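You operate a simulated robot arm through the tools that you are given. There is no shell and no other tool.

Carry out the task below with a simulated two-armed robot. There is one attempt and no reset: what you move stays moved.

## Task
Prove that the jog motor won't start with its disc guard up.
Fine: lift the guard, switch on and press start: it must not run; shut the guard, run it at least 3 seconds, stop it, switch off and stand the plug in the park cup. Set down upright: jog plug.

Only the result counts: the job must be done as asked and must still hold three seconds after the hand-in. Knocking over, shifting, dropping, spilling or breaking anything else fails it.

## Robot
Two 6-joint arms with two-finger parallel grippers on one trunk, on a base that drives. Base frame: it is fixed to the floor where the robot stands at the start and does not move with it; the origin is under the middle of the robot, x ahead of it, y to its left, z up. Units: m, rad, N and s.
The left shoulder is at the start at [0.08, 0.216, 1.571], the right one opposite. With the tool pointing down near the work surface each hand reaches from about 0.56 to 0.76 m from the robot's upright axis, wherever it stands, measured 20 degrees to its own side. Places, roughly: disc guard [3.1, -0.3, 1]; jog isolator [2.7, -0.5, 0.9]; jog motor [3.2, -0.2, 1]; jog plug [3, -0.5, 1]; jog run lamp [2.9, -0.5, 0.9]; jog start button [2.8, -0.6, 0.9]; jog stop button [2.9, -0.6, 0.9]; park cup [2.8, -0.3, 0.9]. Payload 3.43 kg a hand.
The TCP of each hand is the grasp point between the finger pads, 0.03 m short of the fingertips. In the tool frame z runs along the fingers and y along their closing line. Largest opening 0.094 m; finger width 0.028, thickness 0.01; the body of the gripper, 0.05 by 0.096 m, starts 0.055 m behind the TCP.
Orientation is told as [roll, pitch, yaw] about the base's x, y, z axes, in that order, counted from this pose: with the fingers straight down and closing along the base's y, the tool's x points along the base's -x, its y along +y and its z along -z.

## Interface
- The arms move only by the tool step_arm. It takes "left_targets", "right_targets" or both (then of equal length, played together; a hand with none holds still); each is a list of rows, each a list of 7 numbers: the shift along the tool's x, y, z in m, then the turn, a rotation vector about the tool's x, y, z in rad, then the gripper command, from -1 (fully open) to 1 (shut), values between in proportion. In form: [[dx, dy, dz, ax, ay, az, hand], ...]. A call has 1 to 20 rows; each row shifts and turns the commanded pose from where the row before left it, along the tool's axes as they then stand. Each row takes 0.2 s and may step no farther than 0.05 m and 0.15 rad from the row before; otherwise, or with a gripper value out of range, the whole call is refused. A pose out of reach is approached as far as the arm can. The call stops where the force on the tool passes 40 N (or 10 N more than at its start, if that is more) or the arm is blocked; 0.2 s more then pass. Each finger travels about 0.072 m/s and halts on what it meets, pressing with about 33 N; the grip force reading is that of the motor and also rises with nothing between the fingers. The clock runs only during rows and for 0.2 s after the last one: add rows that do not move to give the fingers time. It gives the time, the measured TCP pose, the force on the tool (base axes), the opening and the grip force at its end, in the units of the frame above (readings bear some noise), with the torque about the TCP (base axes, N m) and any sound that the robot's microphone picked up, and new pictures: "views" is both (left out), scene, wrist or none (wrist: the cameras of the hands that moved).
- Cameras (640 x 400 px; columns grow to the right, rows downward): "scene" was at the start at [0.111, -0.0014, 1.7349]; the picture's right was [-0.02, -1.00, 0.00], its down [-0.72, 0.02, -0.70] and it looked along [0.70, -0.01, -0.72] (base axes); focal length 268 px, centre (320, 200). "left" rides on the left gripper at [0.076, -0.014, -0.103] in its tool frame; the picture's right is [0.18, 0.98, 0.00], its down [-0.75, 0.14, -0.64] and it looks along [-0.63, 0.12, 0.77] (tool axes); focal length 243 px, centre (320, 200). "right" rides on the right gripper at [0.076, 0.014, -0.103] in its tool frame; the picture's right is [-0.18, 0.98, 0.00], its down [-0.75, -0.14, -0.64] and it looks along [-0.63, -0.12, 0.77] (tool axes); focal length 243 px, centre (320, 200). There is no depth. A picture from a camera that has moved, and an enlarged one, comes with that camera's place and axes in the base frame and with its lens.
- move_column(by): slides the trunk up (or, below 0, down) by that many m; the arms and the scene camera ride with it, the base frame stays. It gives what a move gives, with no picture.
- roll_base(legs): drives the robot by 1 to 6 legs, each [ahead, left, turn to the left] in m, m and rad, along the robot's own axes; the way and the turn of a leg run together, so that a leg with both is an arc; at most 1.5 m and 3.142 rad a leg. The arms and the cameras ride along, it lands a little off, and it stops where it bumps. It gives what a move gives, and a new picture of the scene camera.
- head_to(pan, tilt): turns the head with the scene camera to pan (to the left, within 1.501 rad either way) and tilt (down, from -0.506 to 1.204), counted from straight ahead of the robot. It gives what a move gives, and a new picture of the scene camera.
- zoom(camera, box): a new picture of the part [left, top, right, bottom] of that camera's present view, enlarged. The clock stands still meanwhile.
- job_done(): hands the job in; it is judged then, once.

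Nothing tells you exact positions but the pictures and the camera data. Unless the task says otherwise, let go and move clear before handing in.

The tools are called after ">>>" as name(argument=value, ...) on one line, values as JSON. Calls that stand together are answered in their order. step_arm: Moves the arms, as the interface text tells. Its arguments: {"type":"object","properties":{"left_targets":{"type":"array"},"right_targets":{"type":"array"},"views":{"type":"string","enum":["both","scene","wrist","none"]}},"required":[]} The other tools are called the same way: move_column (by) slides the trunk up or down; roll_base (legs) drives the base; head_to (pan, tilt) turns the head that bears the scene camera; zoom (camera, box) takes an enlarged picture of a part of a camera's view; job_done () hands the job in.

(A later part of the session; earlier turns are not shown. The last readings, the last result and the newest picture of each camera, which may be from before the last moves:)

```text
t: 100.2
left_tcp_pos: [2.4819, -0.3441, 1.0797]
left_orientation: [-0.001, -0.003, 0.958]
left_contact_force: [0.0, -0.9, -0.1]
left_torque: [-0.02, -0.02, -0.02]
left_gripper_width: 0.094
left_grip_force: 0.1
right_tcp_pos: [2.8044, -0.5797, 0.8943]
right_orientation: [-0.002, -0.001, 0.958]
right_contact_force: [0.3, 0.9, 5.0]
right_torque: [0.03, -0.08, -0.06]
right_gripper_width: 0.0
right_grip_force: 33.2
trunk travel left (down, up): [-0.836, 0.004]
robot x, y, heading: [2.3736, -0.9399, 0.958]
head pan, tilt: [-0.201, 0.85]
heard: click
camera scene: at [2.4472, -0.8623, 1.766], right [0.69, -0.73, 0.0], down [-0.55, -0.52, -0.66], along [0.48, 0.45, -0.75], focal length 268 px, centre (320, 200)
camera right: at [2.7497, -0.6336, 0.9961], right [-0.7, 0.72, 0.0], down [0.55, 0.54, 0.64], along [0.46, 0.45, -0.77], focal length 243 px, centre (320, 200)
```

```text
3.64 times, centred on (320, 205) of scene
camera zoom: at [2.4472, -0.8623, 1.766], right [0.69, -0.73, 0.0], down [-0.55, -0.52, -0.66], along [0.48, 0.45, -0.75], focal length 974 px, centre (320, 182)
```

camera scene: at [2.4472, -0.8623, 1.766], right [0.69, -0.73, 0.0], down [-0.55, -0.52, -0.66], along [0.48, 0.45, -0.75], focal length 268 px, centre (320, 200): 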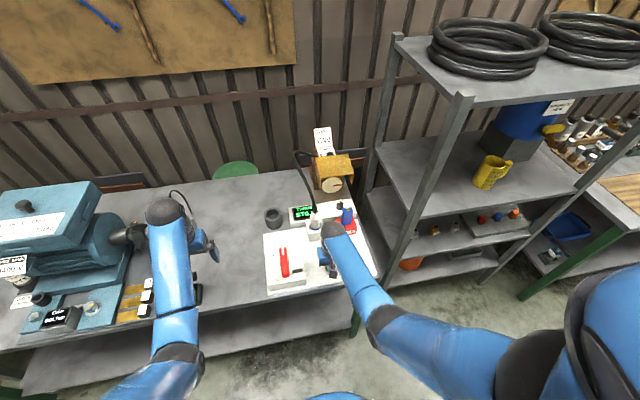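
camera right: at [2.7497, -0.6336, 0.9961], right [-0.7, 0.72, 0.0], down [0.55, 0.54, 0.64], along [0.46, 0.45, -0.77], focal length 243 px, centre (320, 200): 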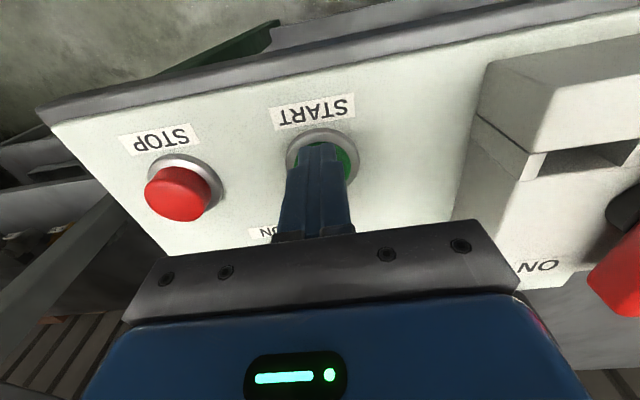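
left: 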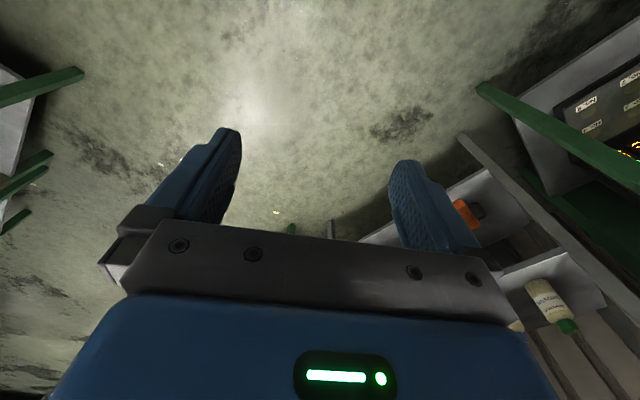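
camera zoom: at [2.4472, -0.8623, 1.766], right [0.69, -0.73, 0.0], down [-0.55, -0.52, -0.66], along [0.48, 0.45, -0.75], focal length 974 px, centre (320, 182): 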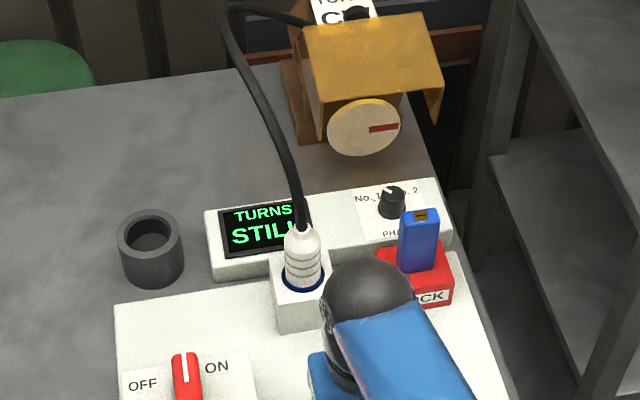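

A click was heard and the display still reads TURNS STILL with the guard up: it did not start. I'll release and check the RUN lamp.

>>> step_arm(right_targets=[[0, 0, 0, 0, 0, 0, 1], [0, 0, 0, 0, 0, 0, 1], [0, 0, -0.02, 0, 0, 0, 1], [0, 0, -0.04, 0, 0, 0, 1], [0, 0, -0.04, 0, 0, 0, 1]], views="both")

>>> zoom(camera="scene", box=[260, 150, 380, 290])

```text
t: 101.4
left_tcp_pos: [2.4822, -0.3444, 1.0776]
left_orientation: [0.0, -0.002, 0.958]
left_contact_force: [-0.5, 0.7, 0.5]
left_torque: [-0.03, -0.02, 0.01]
left_gripper_width: 0.0942
left_grip_force: 0.2
right_tcp_pos: [2.803, -0.5805, 0.9949]
right_orientation: [-0.002, 0.002, 0.958]
right_contact_force: [0.6, 0.4, -0.3]
right_torque: [0.01, 0.02, -0.03]
right_gripper_width: 0.0
right_grip_force: 33.3
trunk travel left (down, up): [-0.836, 0.004]
robot x, y, heading: [2.3715, -0.9421, 0.955]
head pan, tilt: [-0.201, 0.85]
camera scene: at [2.4473, -0.862, 1.7659], right [0.69, -0.73, 0.0], down [-0.55, -0.52, -0.66], along [0.48, 0.45, -0.75], focal length 268 px, centre (320, 200)
camera right: at [2.7493, -0.6336, 1.0968], right [-0.7, 0.72, 0.0], down [0.55, 0.54, 0.64], along [0.46, 0.45, -0.77], focal length 243 px, centre (320, 200)
```

scene: 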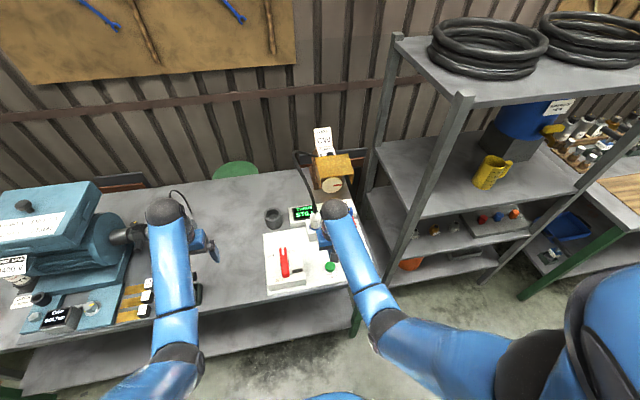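
right: 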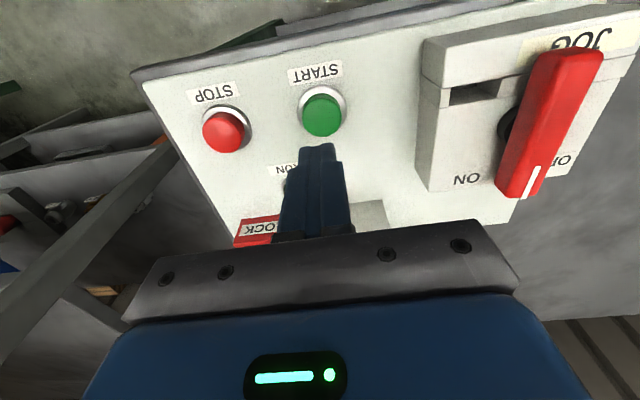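

```text
2.86 times, centred on (320, 220) of scene
camera zoom: at [2.4473, -0.862, 1.7659], right [0.69, -0.73, 0.0], down [-0.55, -0.52, -0.66], along [0.48, 0.45, -0.75], focal length 765 px, centre (320, 143)
```

zoom: 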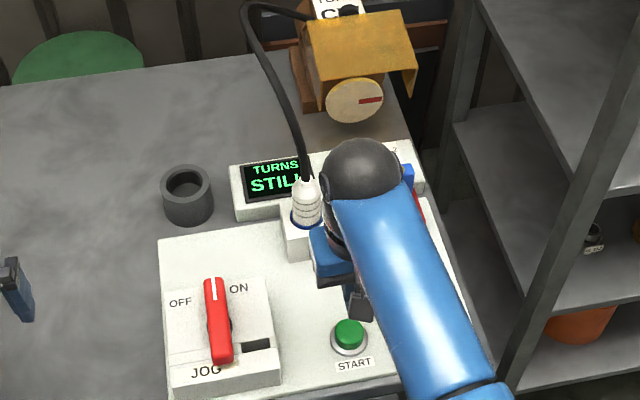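

The motor stayed still: proof done. Now to shut the guard I'll raise the hand, shift right clear of the plug cable, and roll in again.

>>> step_arm(right_targets=[[0, 0, -0.03, 0, 0, 0, 1], [0, -0.034, -0.02, 0, 0, 0, 1], [-0.02, -0.034, -0.02, 0, 0, 0, 1]], views="scene")

```text
t: 102.2
left_tcp_pos: [2.4841, -0.3435, 1.0774]
left_orientation: [0.002, 0.0, 0.958]
left_contact_force: [-0.2, 0.4, 0.2]
left_torque: [-0.02, 0.0, 0.01]
left_gripper_width: 0.0941
left_grip_force: 0.0
right_tcp_pos: [2.8735, -0.6018, 1.0619]
right_orientation: [0.001, 0.003, 0.958]
right_contact_force: [0.9, -0.7, 0.1]
right_torque: [-0.02, 0.0, 0.01]
right_gripper_width: 0.0
right_grip_force: 33.7
trunk travel left (down, up): [-0.836, 0.004]
robot x, y, heading: [2.3747, -0.94, 0.952]
head pan, tilt: [-0.201, 0.85]
camera scene: at [2.4503, -0.8617, 1.7657], right [0.69, -0.73, 0.0], down [-0.55, -0.52, -0.66], along [0.48, 0.45, -0.75], focal length 268 px, centre (320, 200)
```

scene: 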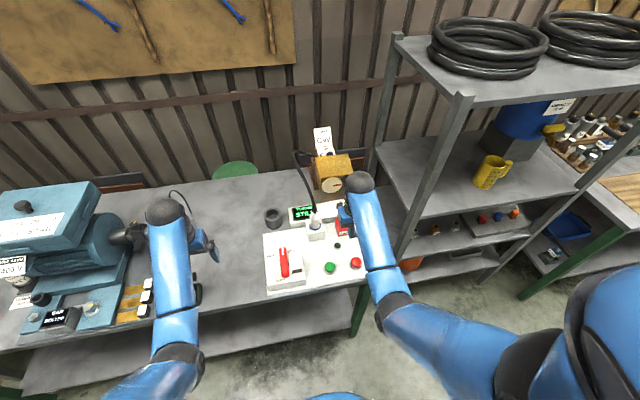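

RUN lamp is dark. Rolling in 20 cm with the hand held high.

>>> roll_base(legs=[[0.2, 0.0, 0]])

>>> zoom(camera="scene", box=[290, 130, 402, 250])

>>> zoom(camera="right", box=[0, 0, 640, 400])

```text
t: 103.8
left_tcp_pos: [2.5951, -0.1837, 1.0797]
left_orientation: [0.002, -0.004, 0.956]
left_contact_force: [0.6, -0.4, -0.3]
left_torque: [0.04, -0.04, 0.01]
left_gripper_width: 0.0938
left_grip_force: 0.1
right_tcp_pos: [2.9848, -0.4438, 1.0656]
right_orientation: [-0.001, -0.002, 0.958]
right_contact_force: [1.0, -0.6, 0.6]
right_torque: [0.01, -0.01, 0.01]
right_gripper_width: 0.0002
right_grip_force: 33.7
trunk travel left (down, up): [-0.836, 0.004]
robot x, y, heading: [2.4878, -0.7755, 0.952]
head pan, tilt: [-0.201, 0.85]
camera scene: at [2.5589, -0.7043, 1.7664], right [0.69, -0.73, 0.0], down [-0.55, -0.51, -0.66], along [0.48, 0.46, -0.75], focal length 268 px, centre (320, 200)
```

scene: 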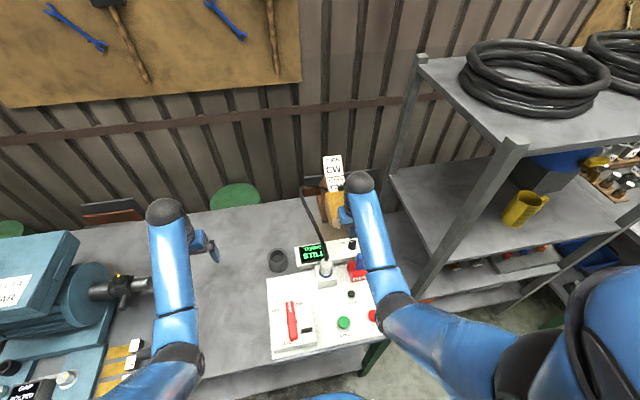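

```text
3.33 times, centred on (346, 190) of scene
camera zoom: at [2.5589, -0.7043, 1.7664], right [0.69, -0.73, 0.0], down [-0.55, -0.51, -0.66], along [0.48, 0.46, -0.75], focal length 893 px, centre (233, 233)
```

zoom: 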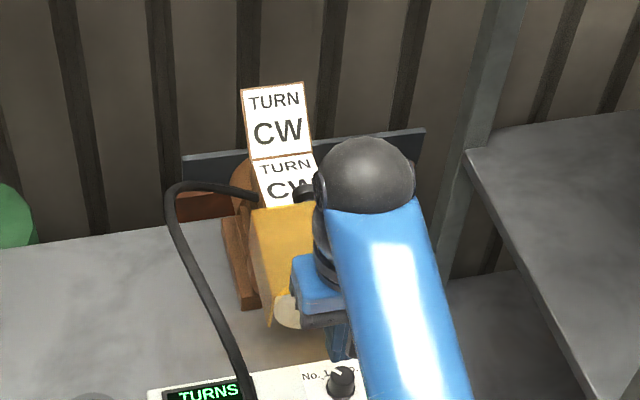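

```text
1.00 times, centred on (320, 200) of right (not enlarged: the box is as wide or as high as the picture)
camera zoom: at [2.9298, -0.4972, 1.1677], right [-0.7, 0.72, 0.0], down [0.55, 0.53, 0.64], along [0.46, 0.45, -0.76], focal length 243 px, centre (320, 200)
```

zoom: 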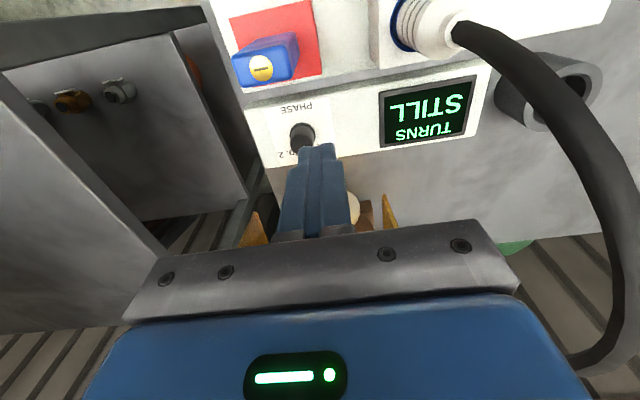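

The hand is in front of the raised guard. I'll go up and forward so the closed fingers are above the guard's front plate.

>>> step_arm(right_targets=[[-0.02, 0, -0.03, 0, 0, 0, 1], [-0.03, 0, -0.025, 0, 0, 0, 1], [-0.036, 0, 0, 0, 0, 0, 1]], views="both")

>>> zoom(camera="scene", box=[290, 130, 402, 250])

```text
t: 104.6
left_tcp_pos: [2.5974, -0.1812, 1.0784]
left_orientation: [0.0, -0.001, 0.954]
left_contact_force: [0.5, 0.7, 0.0]
left_torque: [-0.01, -0.02, 0.01]
left_gripper_width: 0.0941
left_grip_force: 0.0
right_tcp_pos: [3.037, -0.3692, 1.1167]
right_orientation: [-0.002, 0.004, 0.957]
right_contact_force: [0.2, -0.2, -0.4]
right_torque: [0.02, 0.03, 0.01]
right_gripper_width: 0.0
right_grip_force: 33.0
trunk travel left (down, up): [-0.836, 0.004]
robot x, y, heading: [2.4871, -0.7803, 0.96]
head pan, tilt: [-0.201, 0.85]
camera scene: at [2.563, -0.6982, 1.7658], right [0.69, -0.73, 0.0], down [-0.55, -0.52, -0.66], along [0.48, 0.45, -0.75], focal length 268 px, centre (320, 200)
camera right: at [2.9828, -0.4233, 1.2197], right [-0.7, 0.72, 0.0], down [0.55, 0.54, 0.64], along [0.46, 0.45, -0.77], focal length 243 px, centre (320, 200)
```

scene: 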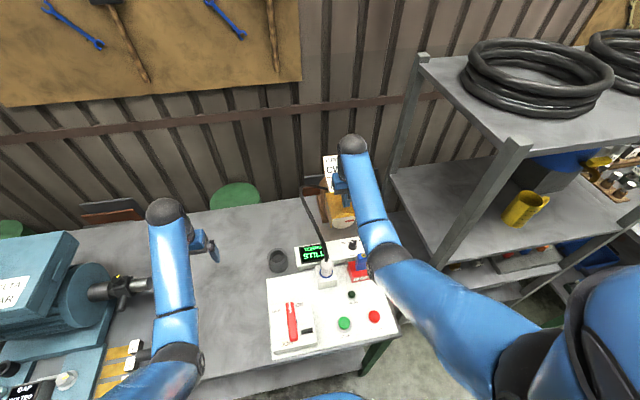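
right: 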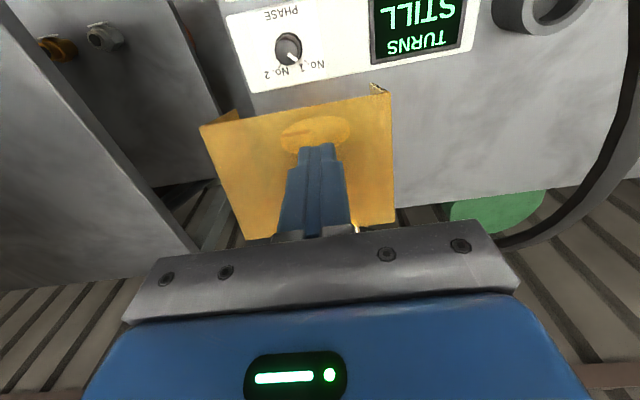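

```text
3.33 times, centred on (346, 190) of scene
camera zoom: at [2.563, -0.6982, 1.7658], right [0.69, -0.73, 0.0], down [-0.55, -0.52, -0.66], along [0.48, 0.45, -0.75], focal length 893 px, centre (233, 233)
```

zoom: 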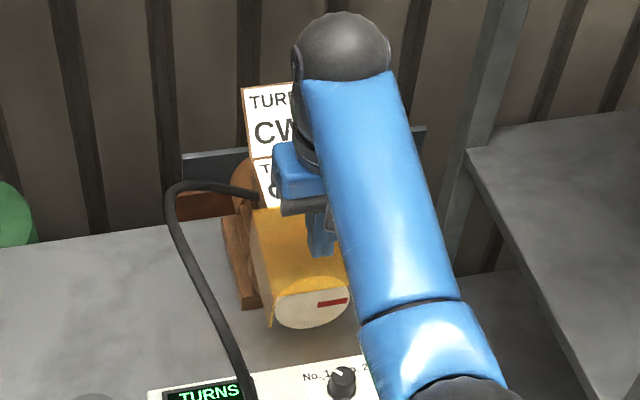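

The fingers are above the front plate, about 2 cm in from its edge. I'll press straight down slowly.

>>> step_arm(right_targets=[[0, 0, 0.015, 0, 0, 0, 1], [0, 0, 0.012, 0, 0, 0, 1], [0, 0, 0.01, 0, 0, 0, 1], [0, 0, 0.01, 0, 0, 0, 1]], views="wrist")

>>> zoom(camera="scene", box=[290, 130, 402, 250])

```text
t: 105.6
left_tcp_pos: [2.5963, -0.1827, 1.079]
left_orientation: [-0.001, -0.002, 0.958]
left_contact_force: [-0.6, -1.4, -0.4]
left_torque: [-0.05, 0.0, 0.01]
left_gripper_width: 0.0941
left_grip_force: 0.1
right_tcp_pos: [3.0353, -0.3725, 1.0716]
right_orientation: [-0.002, 0.002, 0.955]
right_contact_force: [-1.5, -4.1, -0.1]
right_torque: [0.17, -0.12, 0.01]
right_gripper_width: 0.0
right_grip_force: 32.6
trunk travel left (down, up): [-0.836, 0.004]
robot x, y, heading: [2.4916, -0.78, 0.955]
head pan, tilt: [-0.201, 0.85]
camera right: at [2.9804, -0.426, 1.1741], right [-0.7, 0.72, 0.0], down [0.55, 0.54, 0.64], along [0.46, 0.45, -0.77], focal length 243 px, centre (320, 200)
```

right: 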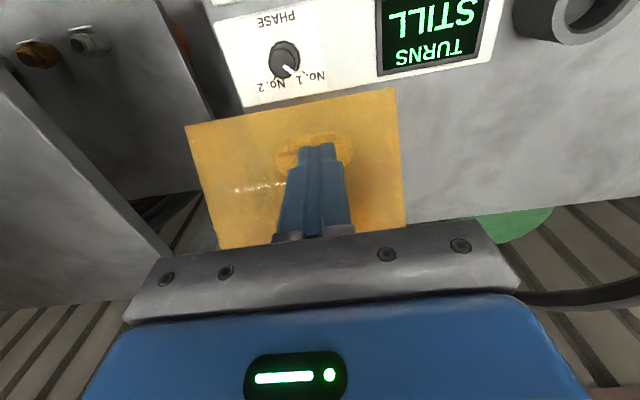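

```text
3.33 times, centred on (346, 190) of scene
camera zoom: at [2.5608, -0.7016, 1.7661], right [0.69, -0.73, 0.0], down [-0.55, -0.51, -0.66], along [0.48, 0.45, -0.75], focal length 893 px, centre (233, 233)
```

zoom: 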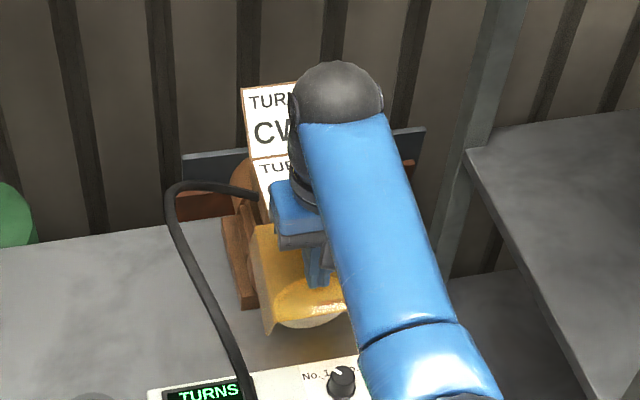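

It's closing easily. Continue pressing down.

>>> step_arm(right_targets=[[0, 0, 0.012, 0, 0, 0, 1], [0, 0, 0.012, 0, 0, 0, 1], [0, 0, 0.01, 0, 0, 0, 1]], views="wrist")

>>> zoom(camera="scene", box=[290, 130, 402, 250])

```text
t: 106.4
left_tcp_pos: [2.5967, -0.1825, 1.0782]
left_orientation: [0.001, -0.001, 0.956]
left_contact_force: [0.2, 0.1, -0.4]
left_torque: [-0.04, 0.08, 0.0]
left_gripper_width: 0.0941
left_grip_force: 0.1
right_tcp_pos: [3.0341, -0.3721, 1.0379]
right_orientation: [-0.003, 0.001, 0.955]
right_contact_force: [-7.6, -10.3, 2.8]
right_torque: [-0.29, 0.16, 0.0]
right_gripper_width: 0.0
right_grip_force: 32.9
trunk travel left (down, up): [-0.836, 0.004]
robot x, y, heading: [2.4856, -0.7791, 0.953]
head pan, tilt: [-0.201, 0.85]
camera right: at [2.9803, -0.4257, 1.1397], right [-0.7, 0.72, 0.0], down [0.55, 0.54, 0.64], along [0.46, 0.45, -0.77], focal length 243 px, centre (320, 200)
```

right: 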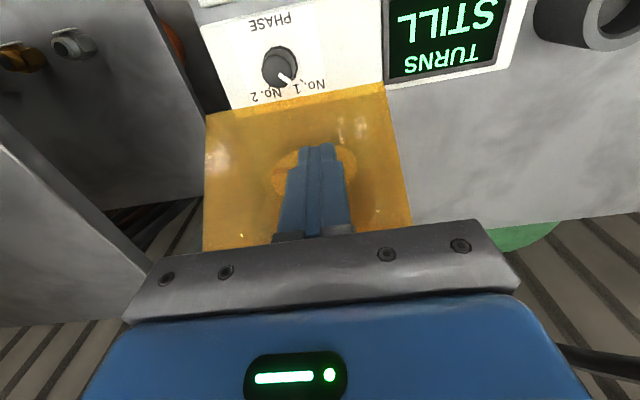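

```text
3.33 times, centred on (346, 190) of scene
camera zoom: at [2.5609, -0.7014, 1.766], right [0.69, -0.73, 0.0], down [-0.55, -0.51, -0.66], along [0.48, 0.45, -0.75], focal length 893 px, centre (233, 233)
```

zoom: 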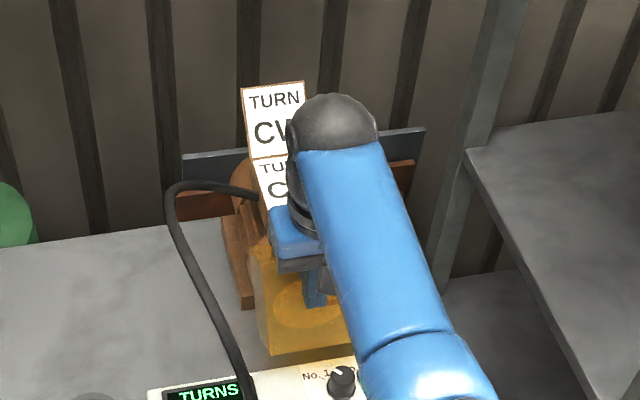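

Around 25° left. Continue down, then push toward the motor.

>>> step_arm(right_targets=[[0, 0, 0.012, 0, 0, 0, 1], [0, 0, 0.012, 0, 0, 0, 1], [0, 0, 0.01, 0, 0, 0, 1]], views="wrist")

>>> zoom(camera="scene", box=[290, 130, 402, 250])

```text
t: 107.2
left_tcp_pos: [2.5974, -0.1823, 1.0788]
left_orientation: [0.0, 0.0, 0.958]
left_contact_force: [0.4, 0.0, -0.4]
left_torque: [0.01, 0.03, 0.0]
left_gripper_width: 0.0941
left_grip_force: 0.0
right_tcp_pos: [3.037, -0.37, 1.003]
right_orientation: [-0.002, 0.0, 0.958]
right_contact_force: [-3.5, -4.7, -0.4]
right_torque: [-0.16, 0.17, -0.02]
right_gripper_width: 0.0
right_grip_force: 33.1
trunk travel left (down, up): [-0.836, 0.004]
robot x, y, heading: [2.4881, -0.7789, 0.958]
head pan, tilt: [-0.201, 0.85]
camera right: at [2.9817, -0.4238, 1.106], right [-0.7, 0.72, 0.0], down [0.55, 0.54, 0.64], along [0.46, 0.45, -0.77], focal length 243 px, centre (320, 200)
```

right: 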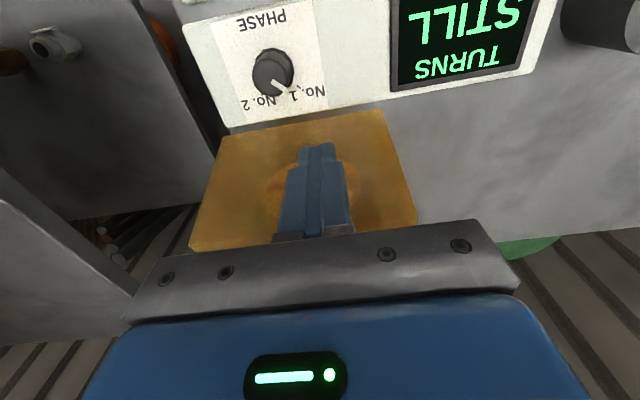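

```text
3.33 times, centred on (346, 190) of scene
camera zoom: at [2.5623, -0.6997, 1.7659], right [0.69, -0.73, 0.0], down [-0.55, -0.52, -0.66], along [0.48, 0.45, -0.75], focal length 893 px, centre (233, 233)
```

zoom: 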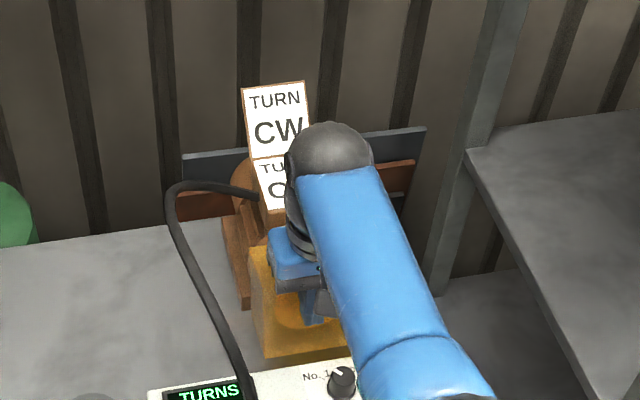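

Nearly shut (under 10° left). To seat it fully I'll back off, come up, and press down on the guard's top just left of the knob.

>>> step_arm(right_targets=[[0.025, 0, 0, 0, 0, 0, 1], [0, 0.012, -0.035, 0, 0, 0, 1], [0, 0.012, -0.035, 0, 0, 0, 1], [-0.025, 0, -0.005, 0, 0, 0, 1], [-0.025, 0, 0, 0, 0, 0, 1]], views="both")

>>> zoom(camera="scene", box=[300, 150, 380, 240])

>>> zoom(camera="right", box=[180, 0, 440, 200])

```text
t: 108.4
left_tcp_pos: [2.5992, -0.1816, 1.0771]
left_orientation: [0.0, 0.003, 0.956]
left_contact_force: [-0.3, 0.7, -0.5]
left_torque: [0.01, 0.01, -0.01]
left_gripper_width: 0.0941
left_grip_force: 0.0
right_tcp_pos: [3.0312, -0.3344, 1.0782]
right_orientation: [-0.002, 0.003, 0.956]
right_contact_force: [-0.6, 1.4, -0.7]
right_torque: [-0.03, 0.02, -0.01]
right_gripper_width: 0.0001
right_grip_force: 32.8
trunk travel left (down, up): [-0.836, 0.004]
robot x, y, heading: [2.4862, -0.7763, 0.956]
head pan, tilt: [-0.201, 0.85]
camera scene: at [2.5641, -0.6976, 1.7657], right [0.69, -0.73, 0.0], down [-0.55, -0.52, -0.66], along [0.48, 0.45, -0.75], focal length 268 px, centre (320, 200)
camera right: at [2.9774, -0.388, 1.1801], right [-0.7, 0.72, 0.0], down [0.55, 0.54, 0.64], along [0.46, 0.45, -0.77], focal length 243 px, centre (320, 200)
```

scene: 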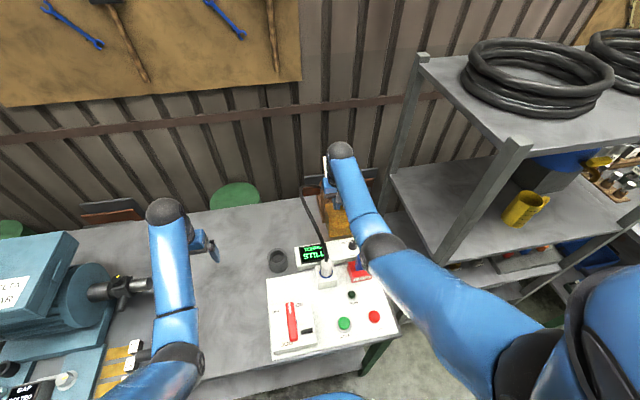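
right: 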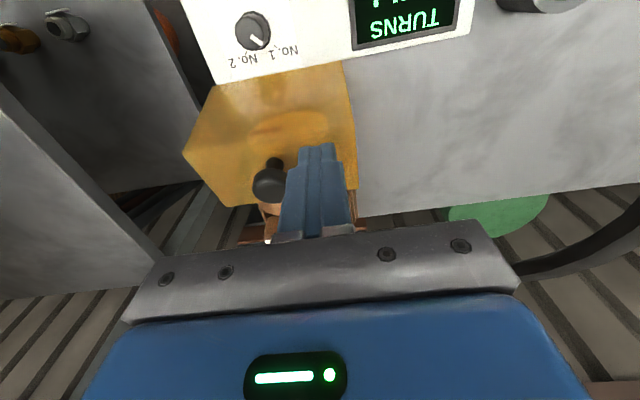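

```text
4.44 times, centred on (340, 195) of scene
camera zoom: at [2.5641, -0.6976, 1.7657], right [0.69, -0.73, 0.0], down [-0.55, -0.52, -0.66], along [0.48, 0.45, -0.75], focal length 1190 px, centre (231, 222)
```

zoom: 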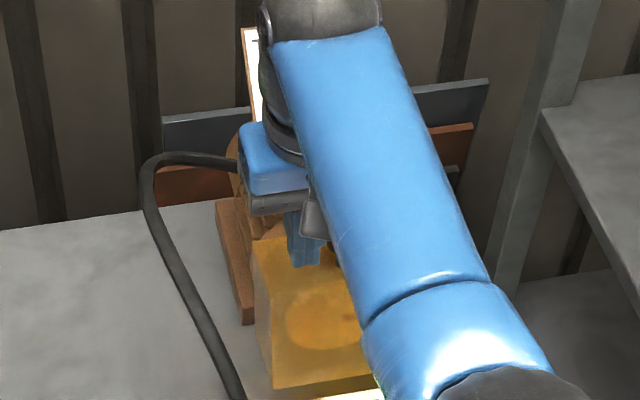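

```text
2.00 times, centred on (310, 100) of right
camera zoom: at [2.9774, -0.388, 1.1801], right [-0.7, 0.72, 0.0], down [0.55, 0.54, 0.64], along [0.46, 0.45, -0.77], focal length 485 px, centre (340, 400)
```

zoom: 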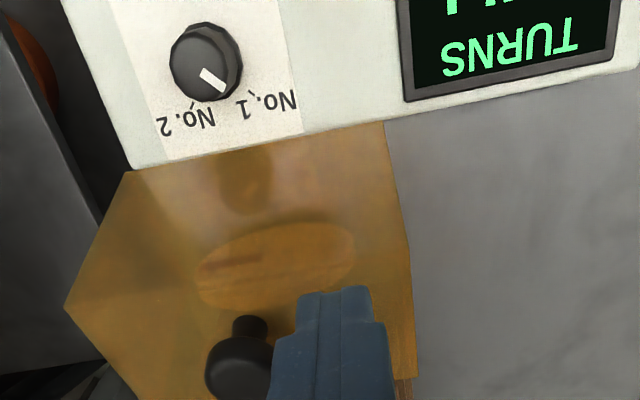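

The guard is still partly open (~20–25°). Pressing down on its top face left of the knob.

>>> step_arm(right_targets=[[0, 0, 0.012, 0, 0, 0, 1], [0, 0, 0.01, 0, 0, 0, 1], [0, 0, 0.01, 0, 0, 0, 1]], views="wrist")

>>> zoom(camera="right", box=[180, 0, 440, 200])

```text
t: 109.2
left_tcp_pos: [2.5976, -0.1822, 1.0776]
left_orientation: [0.0, 0.001, 0.955]
left_contact_force: [0.2, 0.4, -0.5]
left_torque: [-0.02, 0.01, -0.03]
left_gripper_width: 0.094
left_grip_force: 0.1
right_tcp_pos: [3.0312, -0.3357, 1.0453]
right_orientation: [-0.002, 0.002, 0.959]
right_contact_force: [-1.2, 0.5, 0.5]
right_torque: [-0.03, 0.0, -0.03]
right_gripper_width: 0.0001
right_grip_force: 32.5
trunk travel left (down, up): [-0.836, 0.004]
robot x, y, heading: [2.4867, -0.7765, 0.957]
head pan, tilt: [-0.201, 0.85]
camera right: at [2.9765, -0.3893, 1.1487], right [-0.7, 0.72, 0.0], down [0.55, 0.54, 0.64], along [0.46, 0.45, -0.77], focal length 243 px, centre (320, 200)
```

right: 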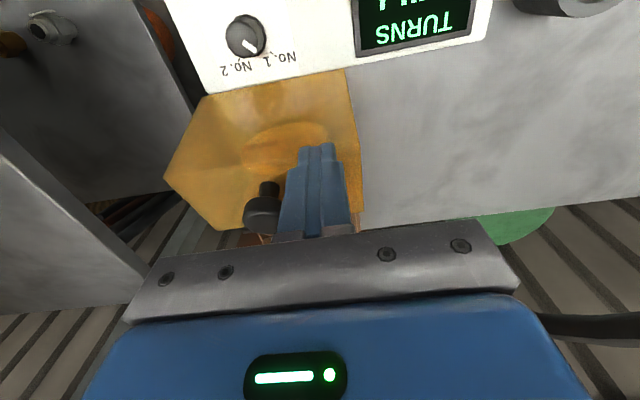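

```text
2.00 times, centred on (310, 100) of right
camera zoom: at [2.9765, -0.3893, 1.1487], right [-0.7, 0.72, 0.0], down [0.55, 0.54, 0.64], along [0.46, 0.45, -0.77], focal length 485 px, centre (340, 400)
```

zoom: 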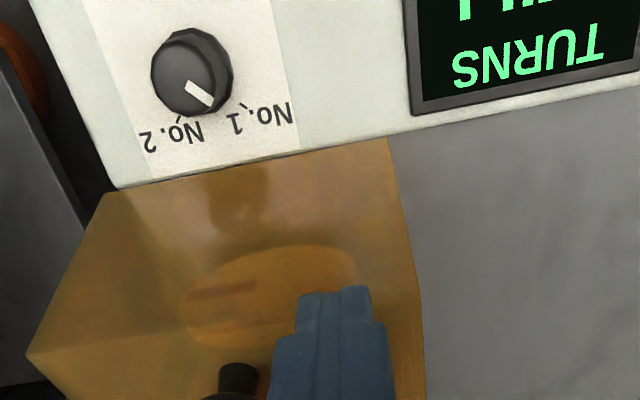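

No contact yet at tip z≈1.015. Continue down gently.

>>> step_arm(right_targets=[[0, 0, 0.005, 0, 0, 0, 1], [0, 0, 0.005, 0, 0, 0, 1]], views="none")

```text
t: 109.8
left_tcp_pos: [2.5971, -0.1819, 1.0781]
left_orientation: [0.0, 0.0, 0.956]
left_contact_force: [-0.1, -0.3, -0.4]
left_torque: [0.02, -0.01, -0.04]
left_gripper_width: 0.0939
left_grip_force: 0.0
right_tcp_pos: [3.0309, -0.3361, 1.036]
right_orientation: [-0.002, 0.002, 0.958]
right_contact_force: [-0.3, 0.1, 1.2]
right_torque: [0.0, 0.06, 0.03]
right_gripper_width: 0.0
right_grip_force: 33.7
trunk travel left (down, up): [-0.836, 0.004]
robot x, y, heading: [2.4859, -0.7779, 0.956]
head pan, tilt: [-0.201, 0.85]
```

>>> step_arm(right_targets=[[0, 0, 0.003, 0, 0, 0, 1], [0, 0, 0.003, 0, 0, 0, 1]], views="none")

```text
t: 110.4
left_tcp_pos: [2.5972, -0.1821, 1.0774]
left_orientation: [0.001, 0.0, 0.956]
left_contact_force: [-0.4, -0.2, 0.0]
left_torque: [-0.01, -0.02, 0.01]
left_gripper_width: 0.0939
left_grip_force: 0.1
right_tcp_pos: [3.0314, -0.3346, 1.0306]
right_orientation: [-0.002, 0.003, 0.959]
right_contact_force: [-1.1, -0.6, 1.0]
right_torque: [-0.02, 0.04, 0.01]
right_gripper_width: 0.0
right_grip_force: 33.0
trunk travel left (down, up): [-0.836, 0.004]
robot x, y, heading: [2.4875, -0.7758, 0.957]
head pan, tilt: [-0.201, 0.85]
```

Tip z≈1.000 and still only ~1 N; continuing in small steps until firm contact.

>>> step_arm(right_targets=[[0, 0, 0.003, 0, 0, 0, 1], [0, 0, 0.003, 0, 0, 0, 1]], views="wrist")

>>> zoom(camera="scene", box=[300, 150, 380, 240])

```text
t: 111.0
left_tcp_pos: [2.5961, -0.1829, 1.079]
left_orientation: [-0.001, -0.003, 0.956]
left_contact_force: [-0.4, -0.6, 0.4]
left_torque: [-0.02, 0.03, -0.02]
left_gripper_width: 0.0941
left_grip_force: 0.0
right_tcp_pos: [3.0301, -0.3345, 1.0242]
right_orientation: [-0.002, -0.004, 0.956]
right_contact_force: [0.4, 0.2, 3.4]
right_torque: [0.01, -0.02, 0.03]
right_gripper_width: 0.0002
right_grip_force: 32.9
trunk travel left (down, up): [-0.836, 0.004]
robot x, y, heading: [2.4869, -0.7798, 0.956]
head pan, tilt: [-0.201, 0.85]
camera right: at [2.9764, -0.3896, 1.1274], right [-0.7, 0.72, 0.0], down [0.55, 0.53, 0.64], along [0.46, 0.45, -0.77], focal length 243 px, centre (320, 200)
```

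right: 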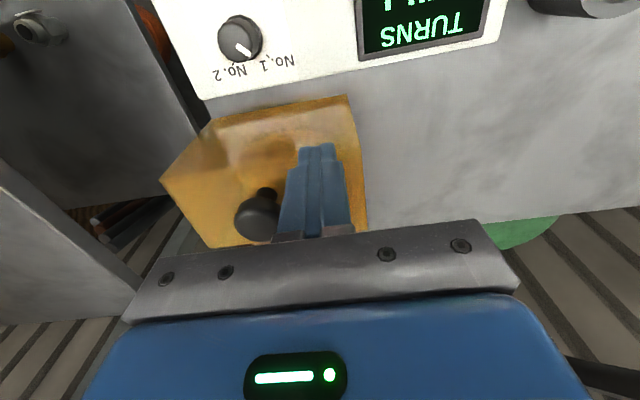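

```text
4.44 times, centred on (340, 195) of scene
camera zoom: at [2.5618, -0.6999, 1.766], right [0.69, -0.73, 0.0], down [-0.55, -0.52, -0.66], along [0.48, 0.45, -0.75], focal length 1190 px, centre (231, 222)
```

zoom: 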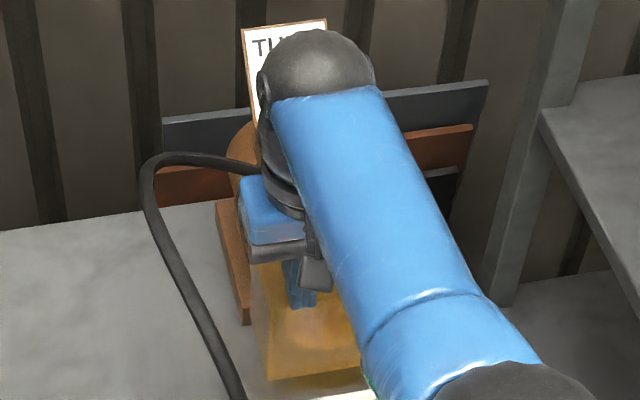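

The guard is moving down under light force. Continue until it seats.

>>> step_arm(right_targets=[[0, 0, 0.003, 0, 0, 0, 1], [0, 0, 0.003, 0, 0, 0, 1], [0, 0, 0.002, 0, 0, 0, 1]], views="wrist")

```text
t: 111.9
left_tcp_pos: [2.5952, -0.1855, 1.0801]
left_orientation: [-0.001, -0.005, 0.955]
left_contact_force: [0.1, 0.1, 0.6]
left_torque: [-0.01, 0.01, 0.02]
left_gripper_width: 0.094
left_grip_force: 0.1
right_tcp_pos: [3.0305, -0.3358, 1.0234]
right_orientation: [-0.002, -0.013, 0.958]
right_contact_force: [-7.7, -10.4, 21.0]
right_torque: [-0.36, 0.31, 0.07]
right_gripper_width: 0.0002
right_grip_force: 33.2
trunk travel left (down, up): [-0.836, 0.004]
robot x, y, heading: [2.4893, -0.7773, 0.953]
head pan, tilt: [-0.201, 0.85]
stopped in row 3 (right hand): the force on the tool passed its limit at 42 N (the readings are from after the stop); the commanded pose is now the measured one
camera right: at [2.9757, -0.3904, 1.1263], right [-0.7, 0.72, 0.0], down [0.54, 0.53, 0.65], along [0.47, 0.46, -0.76], focal length 243 px, centre (320, 200)
```

right: 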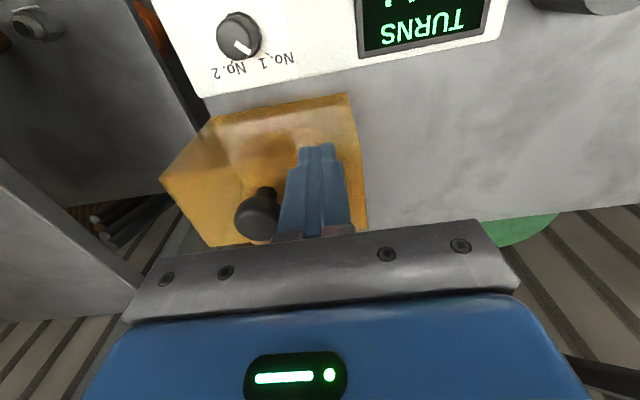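

Firm contact at 42 N: the guard is seated. I'll lift off and inspect.

>>> step_arm(right_targets=[[0, 0, -0.03, 0, 0, 0, 1], [0, 0, -0.04, 0, 0, 0, 1], [0.04, -0.012, -0.01, 0, 0, 0, 1], [0.035, -0.012, 0, 0, 0, 0, 1]], views="both")

>>> zoom(camera="scene", box=[300, 150, 380, 240])

>>> zoom(camera="right", box=[180, 0, 440, 200])

```text
t: 112.9
left_tcp_pos: [2.5981, -0.1833, 1.0801]
left_orientation: [0.001, -0.003, 0.957]
left_contact_force: [-1.1, -0.1, 0.0]
left_torque: [0.01, 0.02, 0.02]
left_gripper_width: 0.0942
left_grip_force: 0.0
right_tcp_pos: [3.0095, -0.4092, 1.1005]
right_orientation: [-0.001, -0.01, 0.958]
right_contact_force: [-0.5, 0.0, 0.3]
right_torque: [0.02, -0.01, 0.0]
right_gripper_width: 0.0
right_grip_force: 33.3
trunk travel left (down, up): [-0.836, 0.004]
robot x, y, heading: [2.4849, -0.7761, 0.951]
head pan, tilt: [-0.201, 0.85]
camera scene: at [2.5633, -0.701, 1.766], right [0.69, -0.73, 0.0], down [-0.55, -0.51, -0.66], along [0.48, 0.45, -0.75], focal length 268 px, centre (320, 200)
camera right: at [2.9544, -0.4638, 1.2022], right [-0.7, 0.72, 0.0], down [0.54, 0.53, 0.65], along [0.47, 0.45, -0.76], focal length 243 px, centre (320, 200)
```

scene: 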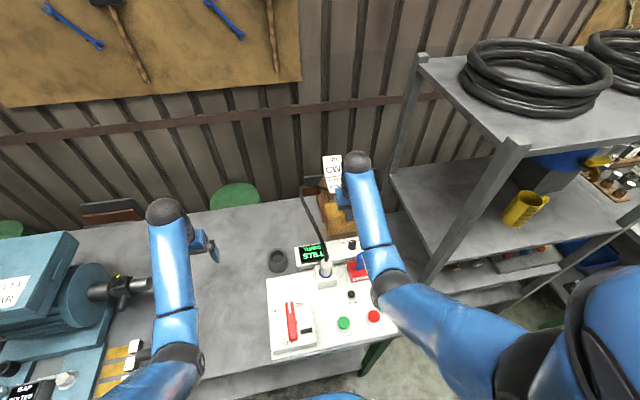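
right: 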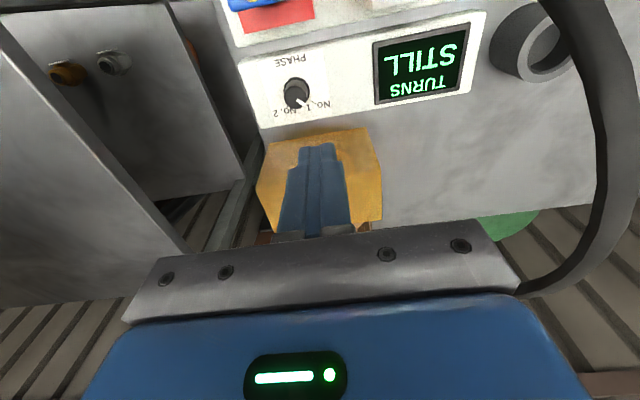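

```text
4.44 times, centred on (340, 195) of scene
camera zoom: at [2.5633, -0.701, 1.766], right [0.69, -0.73, 0.0], down [-0.55, -0.51, -0.66], along [0.48, 0.45, -0.75], focal length 1190 px, centre (231, 222)
```

zoom: 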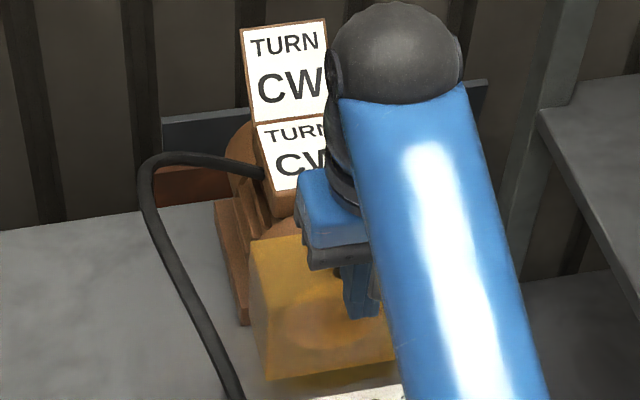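

```text
2.00 times, centred on (310, 100) of right
camera zoom: at [2.9544, -0.4638, 1.2022], right [-0.7, 0.72, 0.0], down [0.54, 0.53, 0.65], along [0.47, 0.45, -0.76], focal length 485 px, centre (340, 400)
```

zoom: 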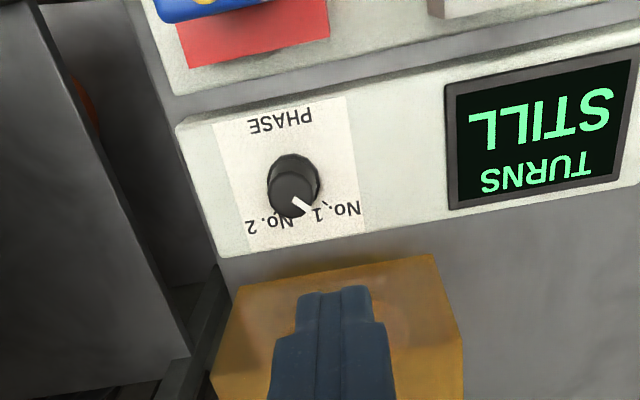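

The guard is shut. I'll roll back 20 cm to the comfortable stance and go press START.

>>> roll_base(legs=[[-0.2, 0.0, 0]])

>>> zoom(camera="scene", box=[260, 130, 380, 270])

>>> zoom(camera="scene", box=[304, 140, 364, 200])

```text
t: 114.5
left_tcp_pos: [2.4841, -0.3399, 1.0743]
left_orientation: [0.0, 0.004, 0.957]
left_contact_force: [0.6, -0.1, 0.0]
left_torque: [-0.03, 0.01, 0.0]
left_gripper_width: 0.0939
left_grip_force: 0.0
right_tcp_pos: [2.8961, -0.5668, 1.0973]
right_orientation: [-0.003, -0.008, 0.956]
right_contact_force: [-0.3, 0.5, -0.8]
right_torque: [-0.08, 0.0, 0.0]
right_gripper_width: 0.0
right_grip_force: 33.4
trunk travel left (down, up): [-0.836, 0.004]
robot x, y, heading: [2.375, -0.9418, 0.956]
head pan, tilt: [-0.201, 0.85]
camera scene: at [2.4521, -0.8559, 1.7653], right [0.69, -0.73, 0.0], down [-0.55, -0.52, -0.66], along [0.48, 0.45, -0.75], focal length 268 px, centre (320, 200)
```

scene: 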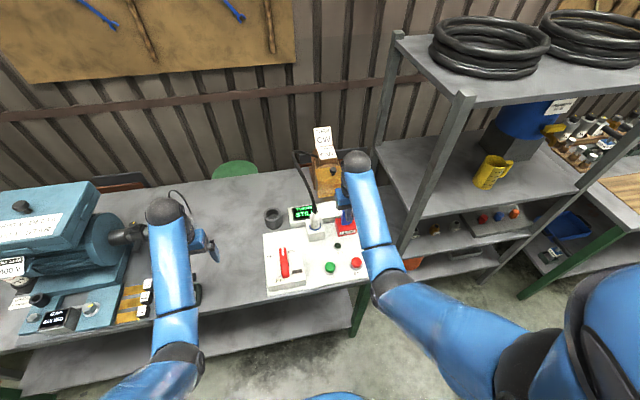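

```text
2.86 times, centred on (320, 200) of scene
camera zoom: at [2.4521, -0.8559, 1.7653], right [0.69, -0.73, 0.0], down [-0.55, -0.52, -0.66], along [0.48, 0.45, -0.75], focal length 765 px, centre (320, 200)
```

zoom: 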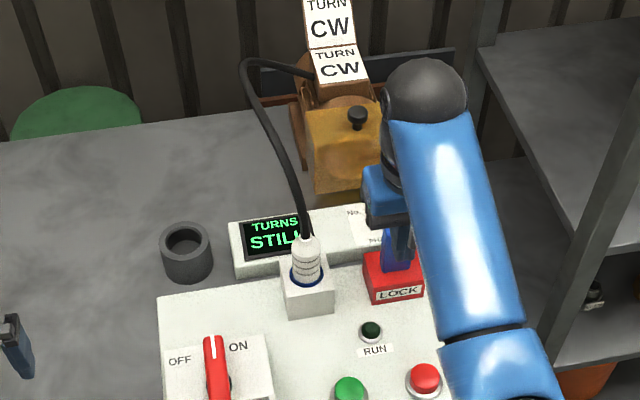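

```text
6.67 times, centred on (334, 170) of scene
camera zoom: at [2.4521, -0.8559, 1.7653], right [0.69, -0.73, 0.0], down [-0.55, -0.52, -0.66], along [0.48, 0.45, -0.75], focal length 1785 px, centre (227, 400)
```

zoom: 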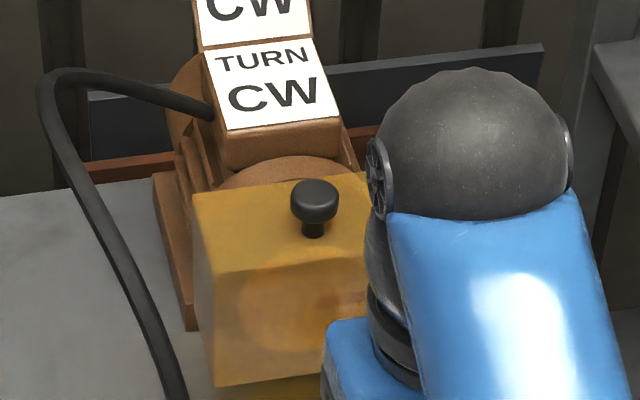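

The guard is seated flat again. Now back over START (known press point (2.804, -0.580)).

>>> step_arm(right_targets=[[0.03, 0.03, 0.02, 0, 0.004, 0, 1], [0.0333, 0.037, 0.0, 0, 0.004, 0, 1], [0, 0.001, 0.045, 0, 0, 0, 1], [0, 0, 0.045, 0, 0, 0, 1], [0, 0, 0.045, 0, 0, 0, 1], [0, 0, 0.02, 0, 0, 0, 1]], views="wrist")

```text
t: 115.9
left_tcp_pos: [2.483, -0.3442, 1.0777]
left_orientation: [-0.001, 0.001, 0.956]
left_contact_force: [-0.4, -0.9, 0.2]
left_torque: [0.0, -0.01, -0.02]
left_gripper_width: 0.094
left_grip_force: 0.1
right_tcp_pos: [2.8041, -0.5793, 0.9219]
right_orientation: [-0.002, -0.002, 0.955]
right_contact_force: [0.3, -0.3, -0.1]
right_torque: [-0.04, 0.01, 0.01]
right_gripper_width: 0.0002
right_grip_force: 32.8
right hand out of reach, approached as far as the arm can: row 2
trunk travel left (down, up): [-0.836, 0.004]
robot x, y, heading: [2.3698, -0.9375, 0.954]
head pan, tilt: [-0.201, 0.85]
camera right: at [2.749, -0.6349, 1.0236], right [-0.7, 0.72, 0.0], down [0.55, 0.53, 0.64], along [0.46, 0.45, -0.77], focal length 243 px, centre (320, 200)
```

right: 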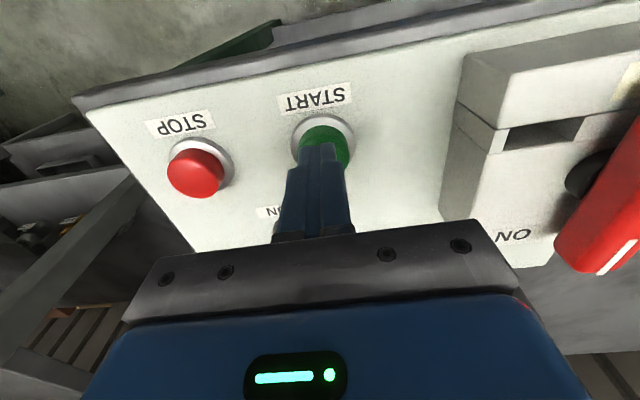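

Pressing START.

>>> step_arm(right_targets=[[0, 0, 0.012, 0, 0, 0, 1], [0, 0, 0.01, 0, 0, 0, 1], [0, 0, 0.006, 0, 0, 0, 1], [0, 0, 0.0025, 0, 0, 0, 1]], views="both")

>>> zoom(camera="scene", box=[260, 130, 380, 270])

```text
t: 116.9
left_tcp_pos: [2.4829, -0.3451, 1.0787]
left_orientation: [0.0, -0.004, 0.957]
left_contact_force: [-0.4, -0.2, -0.6]
left_torque: [-0.01, 0.01, -0.01]
left_gripper_width: 0.0941
left_grip_force: 0.1
right_tcp_pos: [2.8042, -0.5808, 0.8923]
right_orientation: [-0.002, -0.005, 0.957]
right_contact_force: [0.5, -1.4, 7.9]
right_torque: [0.03, -0.07, -0.02]
right_gripper_width: 0.0003
right_grip_force: 32.7
trunk travel left (down, up): [-0.836, 0.004]
robot x, y, heading: [2.3757, -0.9401, 0.954]
head pan, tilt: [-0.201, 0.85]
heard: click
camera scene: at [2.4468, -0.8631, 1.7662], right [0.69, -0.73, 0.0], down [-0.55, -0.51, -0.66], along [0.48, 0.45, -0.75], focal length 268 px, centre (320, 200)
camera right: at [2.749, -0.6353, 0.994], right [-0.7, 0.72, 0.0], down [0.55, 0.53, 0.65], along [0.46, 0.45, -0.76], focal length 243 px, centre (320, 200)
```

scene: 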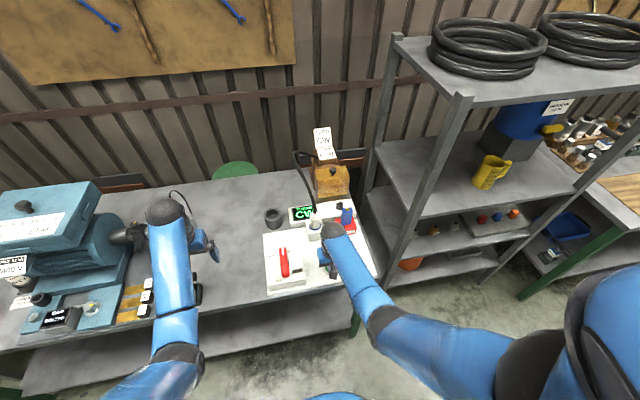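
right: 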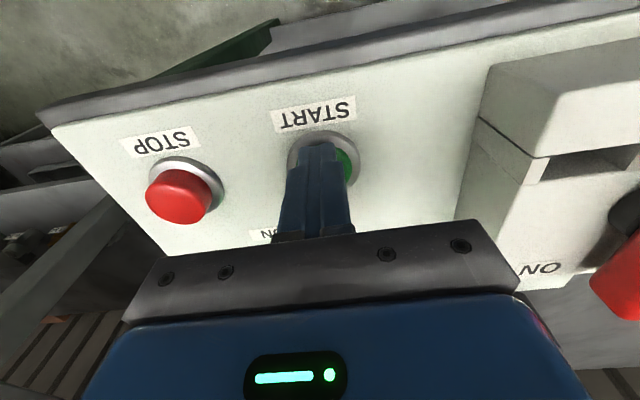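

```text
2.86 times, centred on (320, 200) of scene
camera zoom: at [2.4468, -0.8631, 1.7662], right [0.69, -0.73, 0.0], down [-0.55, -0.51, -0.66], along [0.48, 0.45, -0.75], focal length 765 px, centre (320, 200)
```

zoom: 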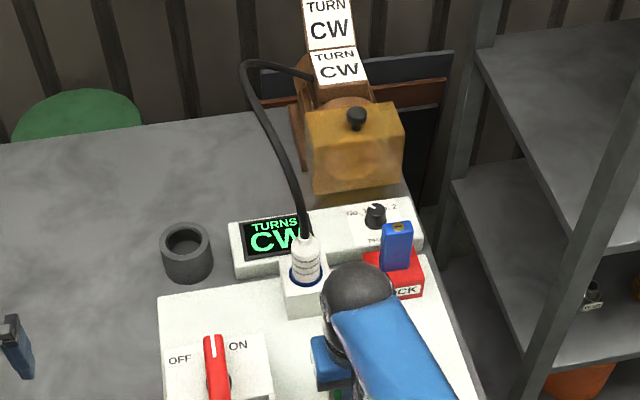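

It runs: the display now reads TURNS CW, so the isolator was truly ON. I'll release the button and see that it keeps running.

>>> step_arm(right_targets=[[0, 0, -0.02, 0, 0, 0, 1], [0, 0, -0.04, 0, 0, 0, 1], [0, 0, -0.03, 0, 0, 0, 1], [0, 0, 0, 0, 0, 0, 1], [0, 0, 0, 0, 0, 0, 1]], views="both")

>>> zoom(camera="scene", box=[260, 130, 380, 270])

```text
t: 118.1
left_tcp_pos: [2.483, -0.3438, 1.0783]
left_orientation: [0.001, 0.001, 0.956]
left_contact_force: [-0.9, -0.3, 0.3]
left_torque: [-0.02, -0.01, 0.0]
left_gripper_width: 0.0941
left_grip_force: 0.1
right_tcp_pos: [2.8032, -0.5806, 0.9822]
right_orientation: [-0.001, -0.003, 0.956]
right_contact_force: [-0.5, -0.5, 0.1]
right_torque: [0.01, -0.01, -0.01]
right_gripper_width: 0.0
right_grip_force: 33.0
trunk travel left (down, up): [-0.836, 0.004]
robot x, y, heading: [2.3705, -0.9384, 0.955]
head pan, tilt: [-0.201, 0.85]
camera scene: at [2.4484, -0.8613, 1.7659], right [0.69, -0.73, 0.0], down [-0.55, -0.52, -0.66], along [0.48, 0.45, -0.75], focal length 268 px, centre (320, 200)
camera right: at [2.7495, -0.6352, 1.084], right [-0.7, 0.72, 0.0], down [0.55, 0.53, 0.64], along [0.46, 0.45, -0.77], focal length 243 px, centre (320, 200)
```

scene: 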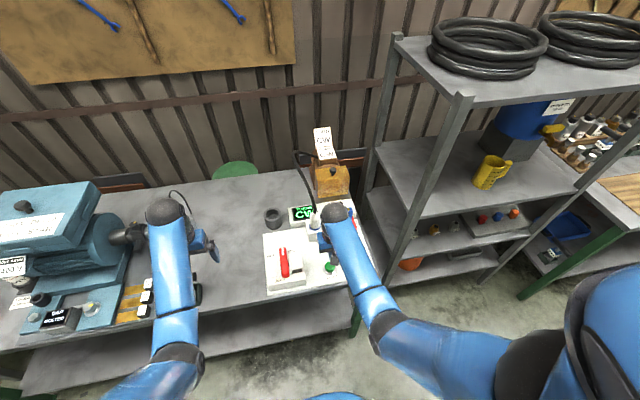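
right: 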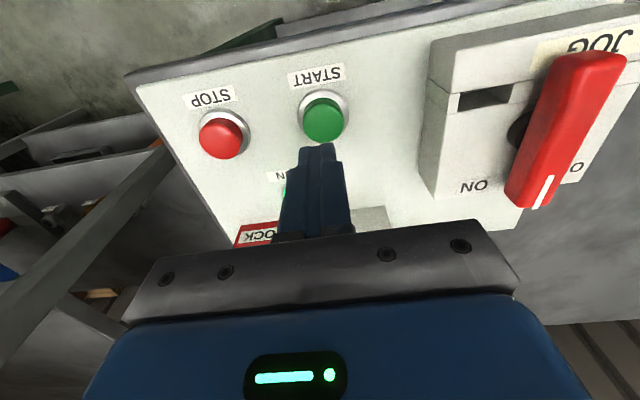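

```text
2.86 times, centred on (320, 200) of scene
camera zoom: at [2.4484, -0.8613, 1.7659], right [0.69, -0.73, 0.0], down [-0.55, -0.52, -0.66], along [0.48, 0.45, -0.75], focal length 765 px, centre (320, 200)
```

zoom: 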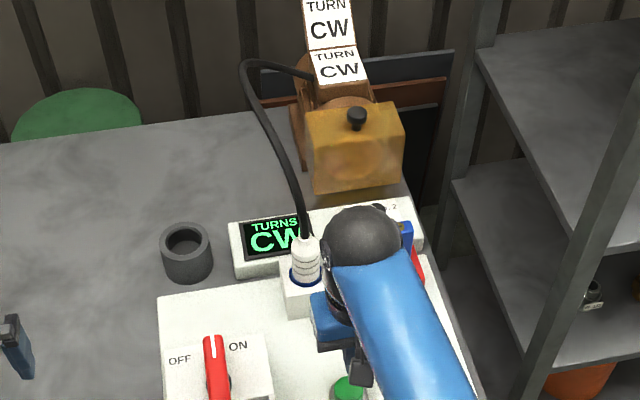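

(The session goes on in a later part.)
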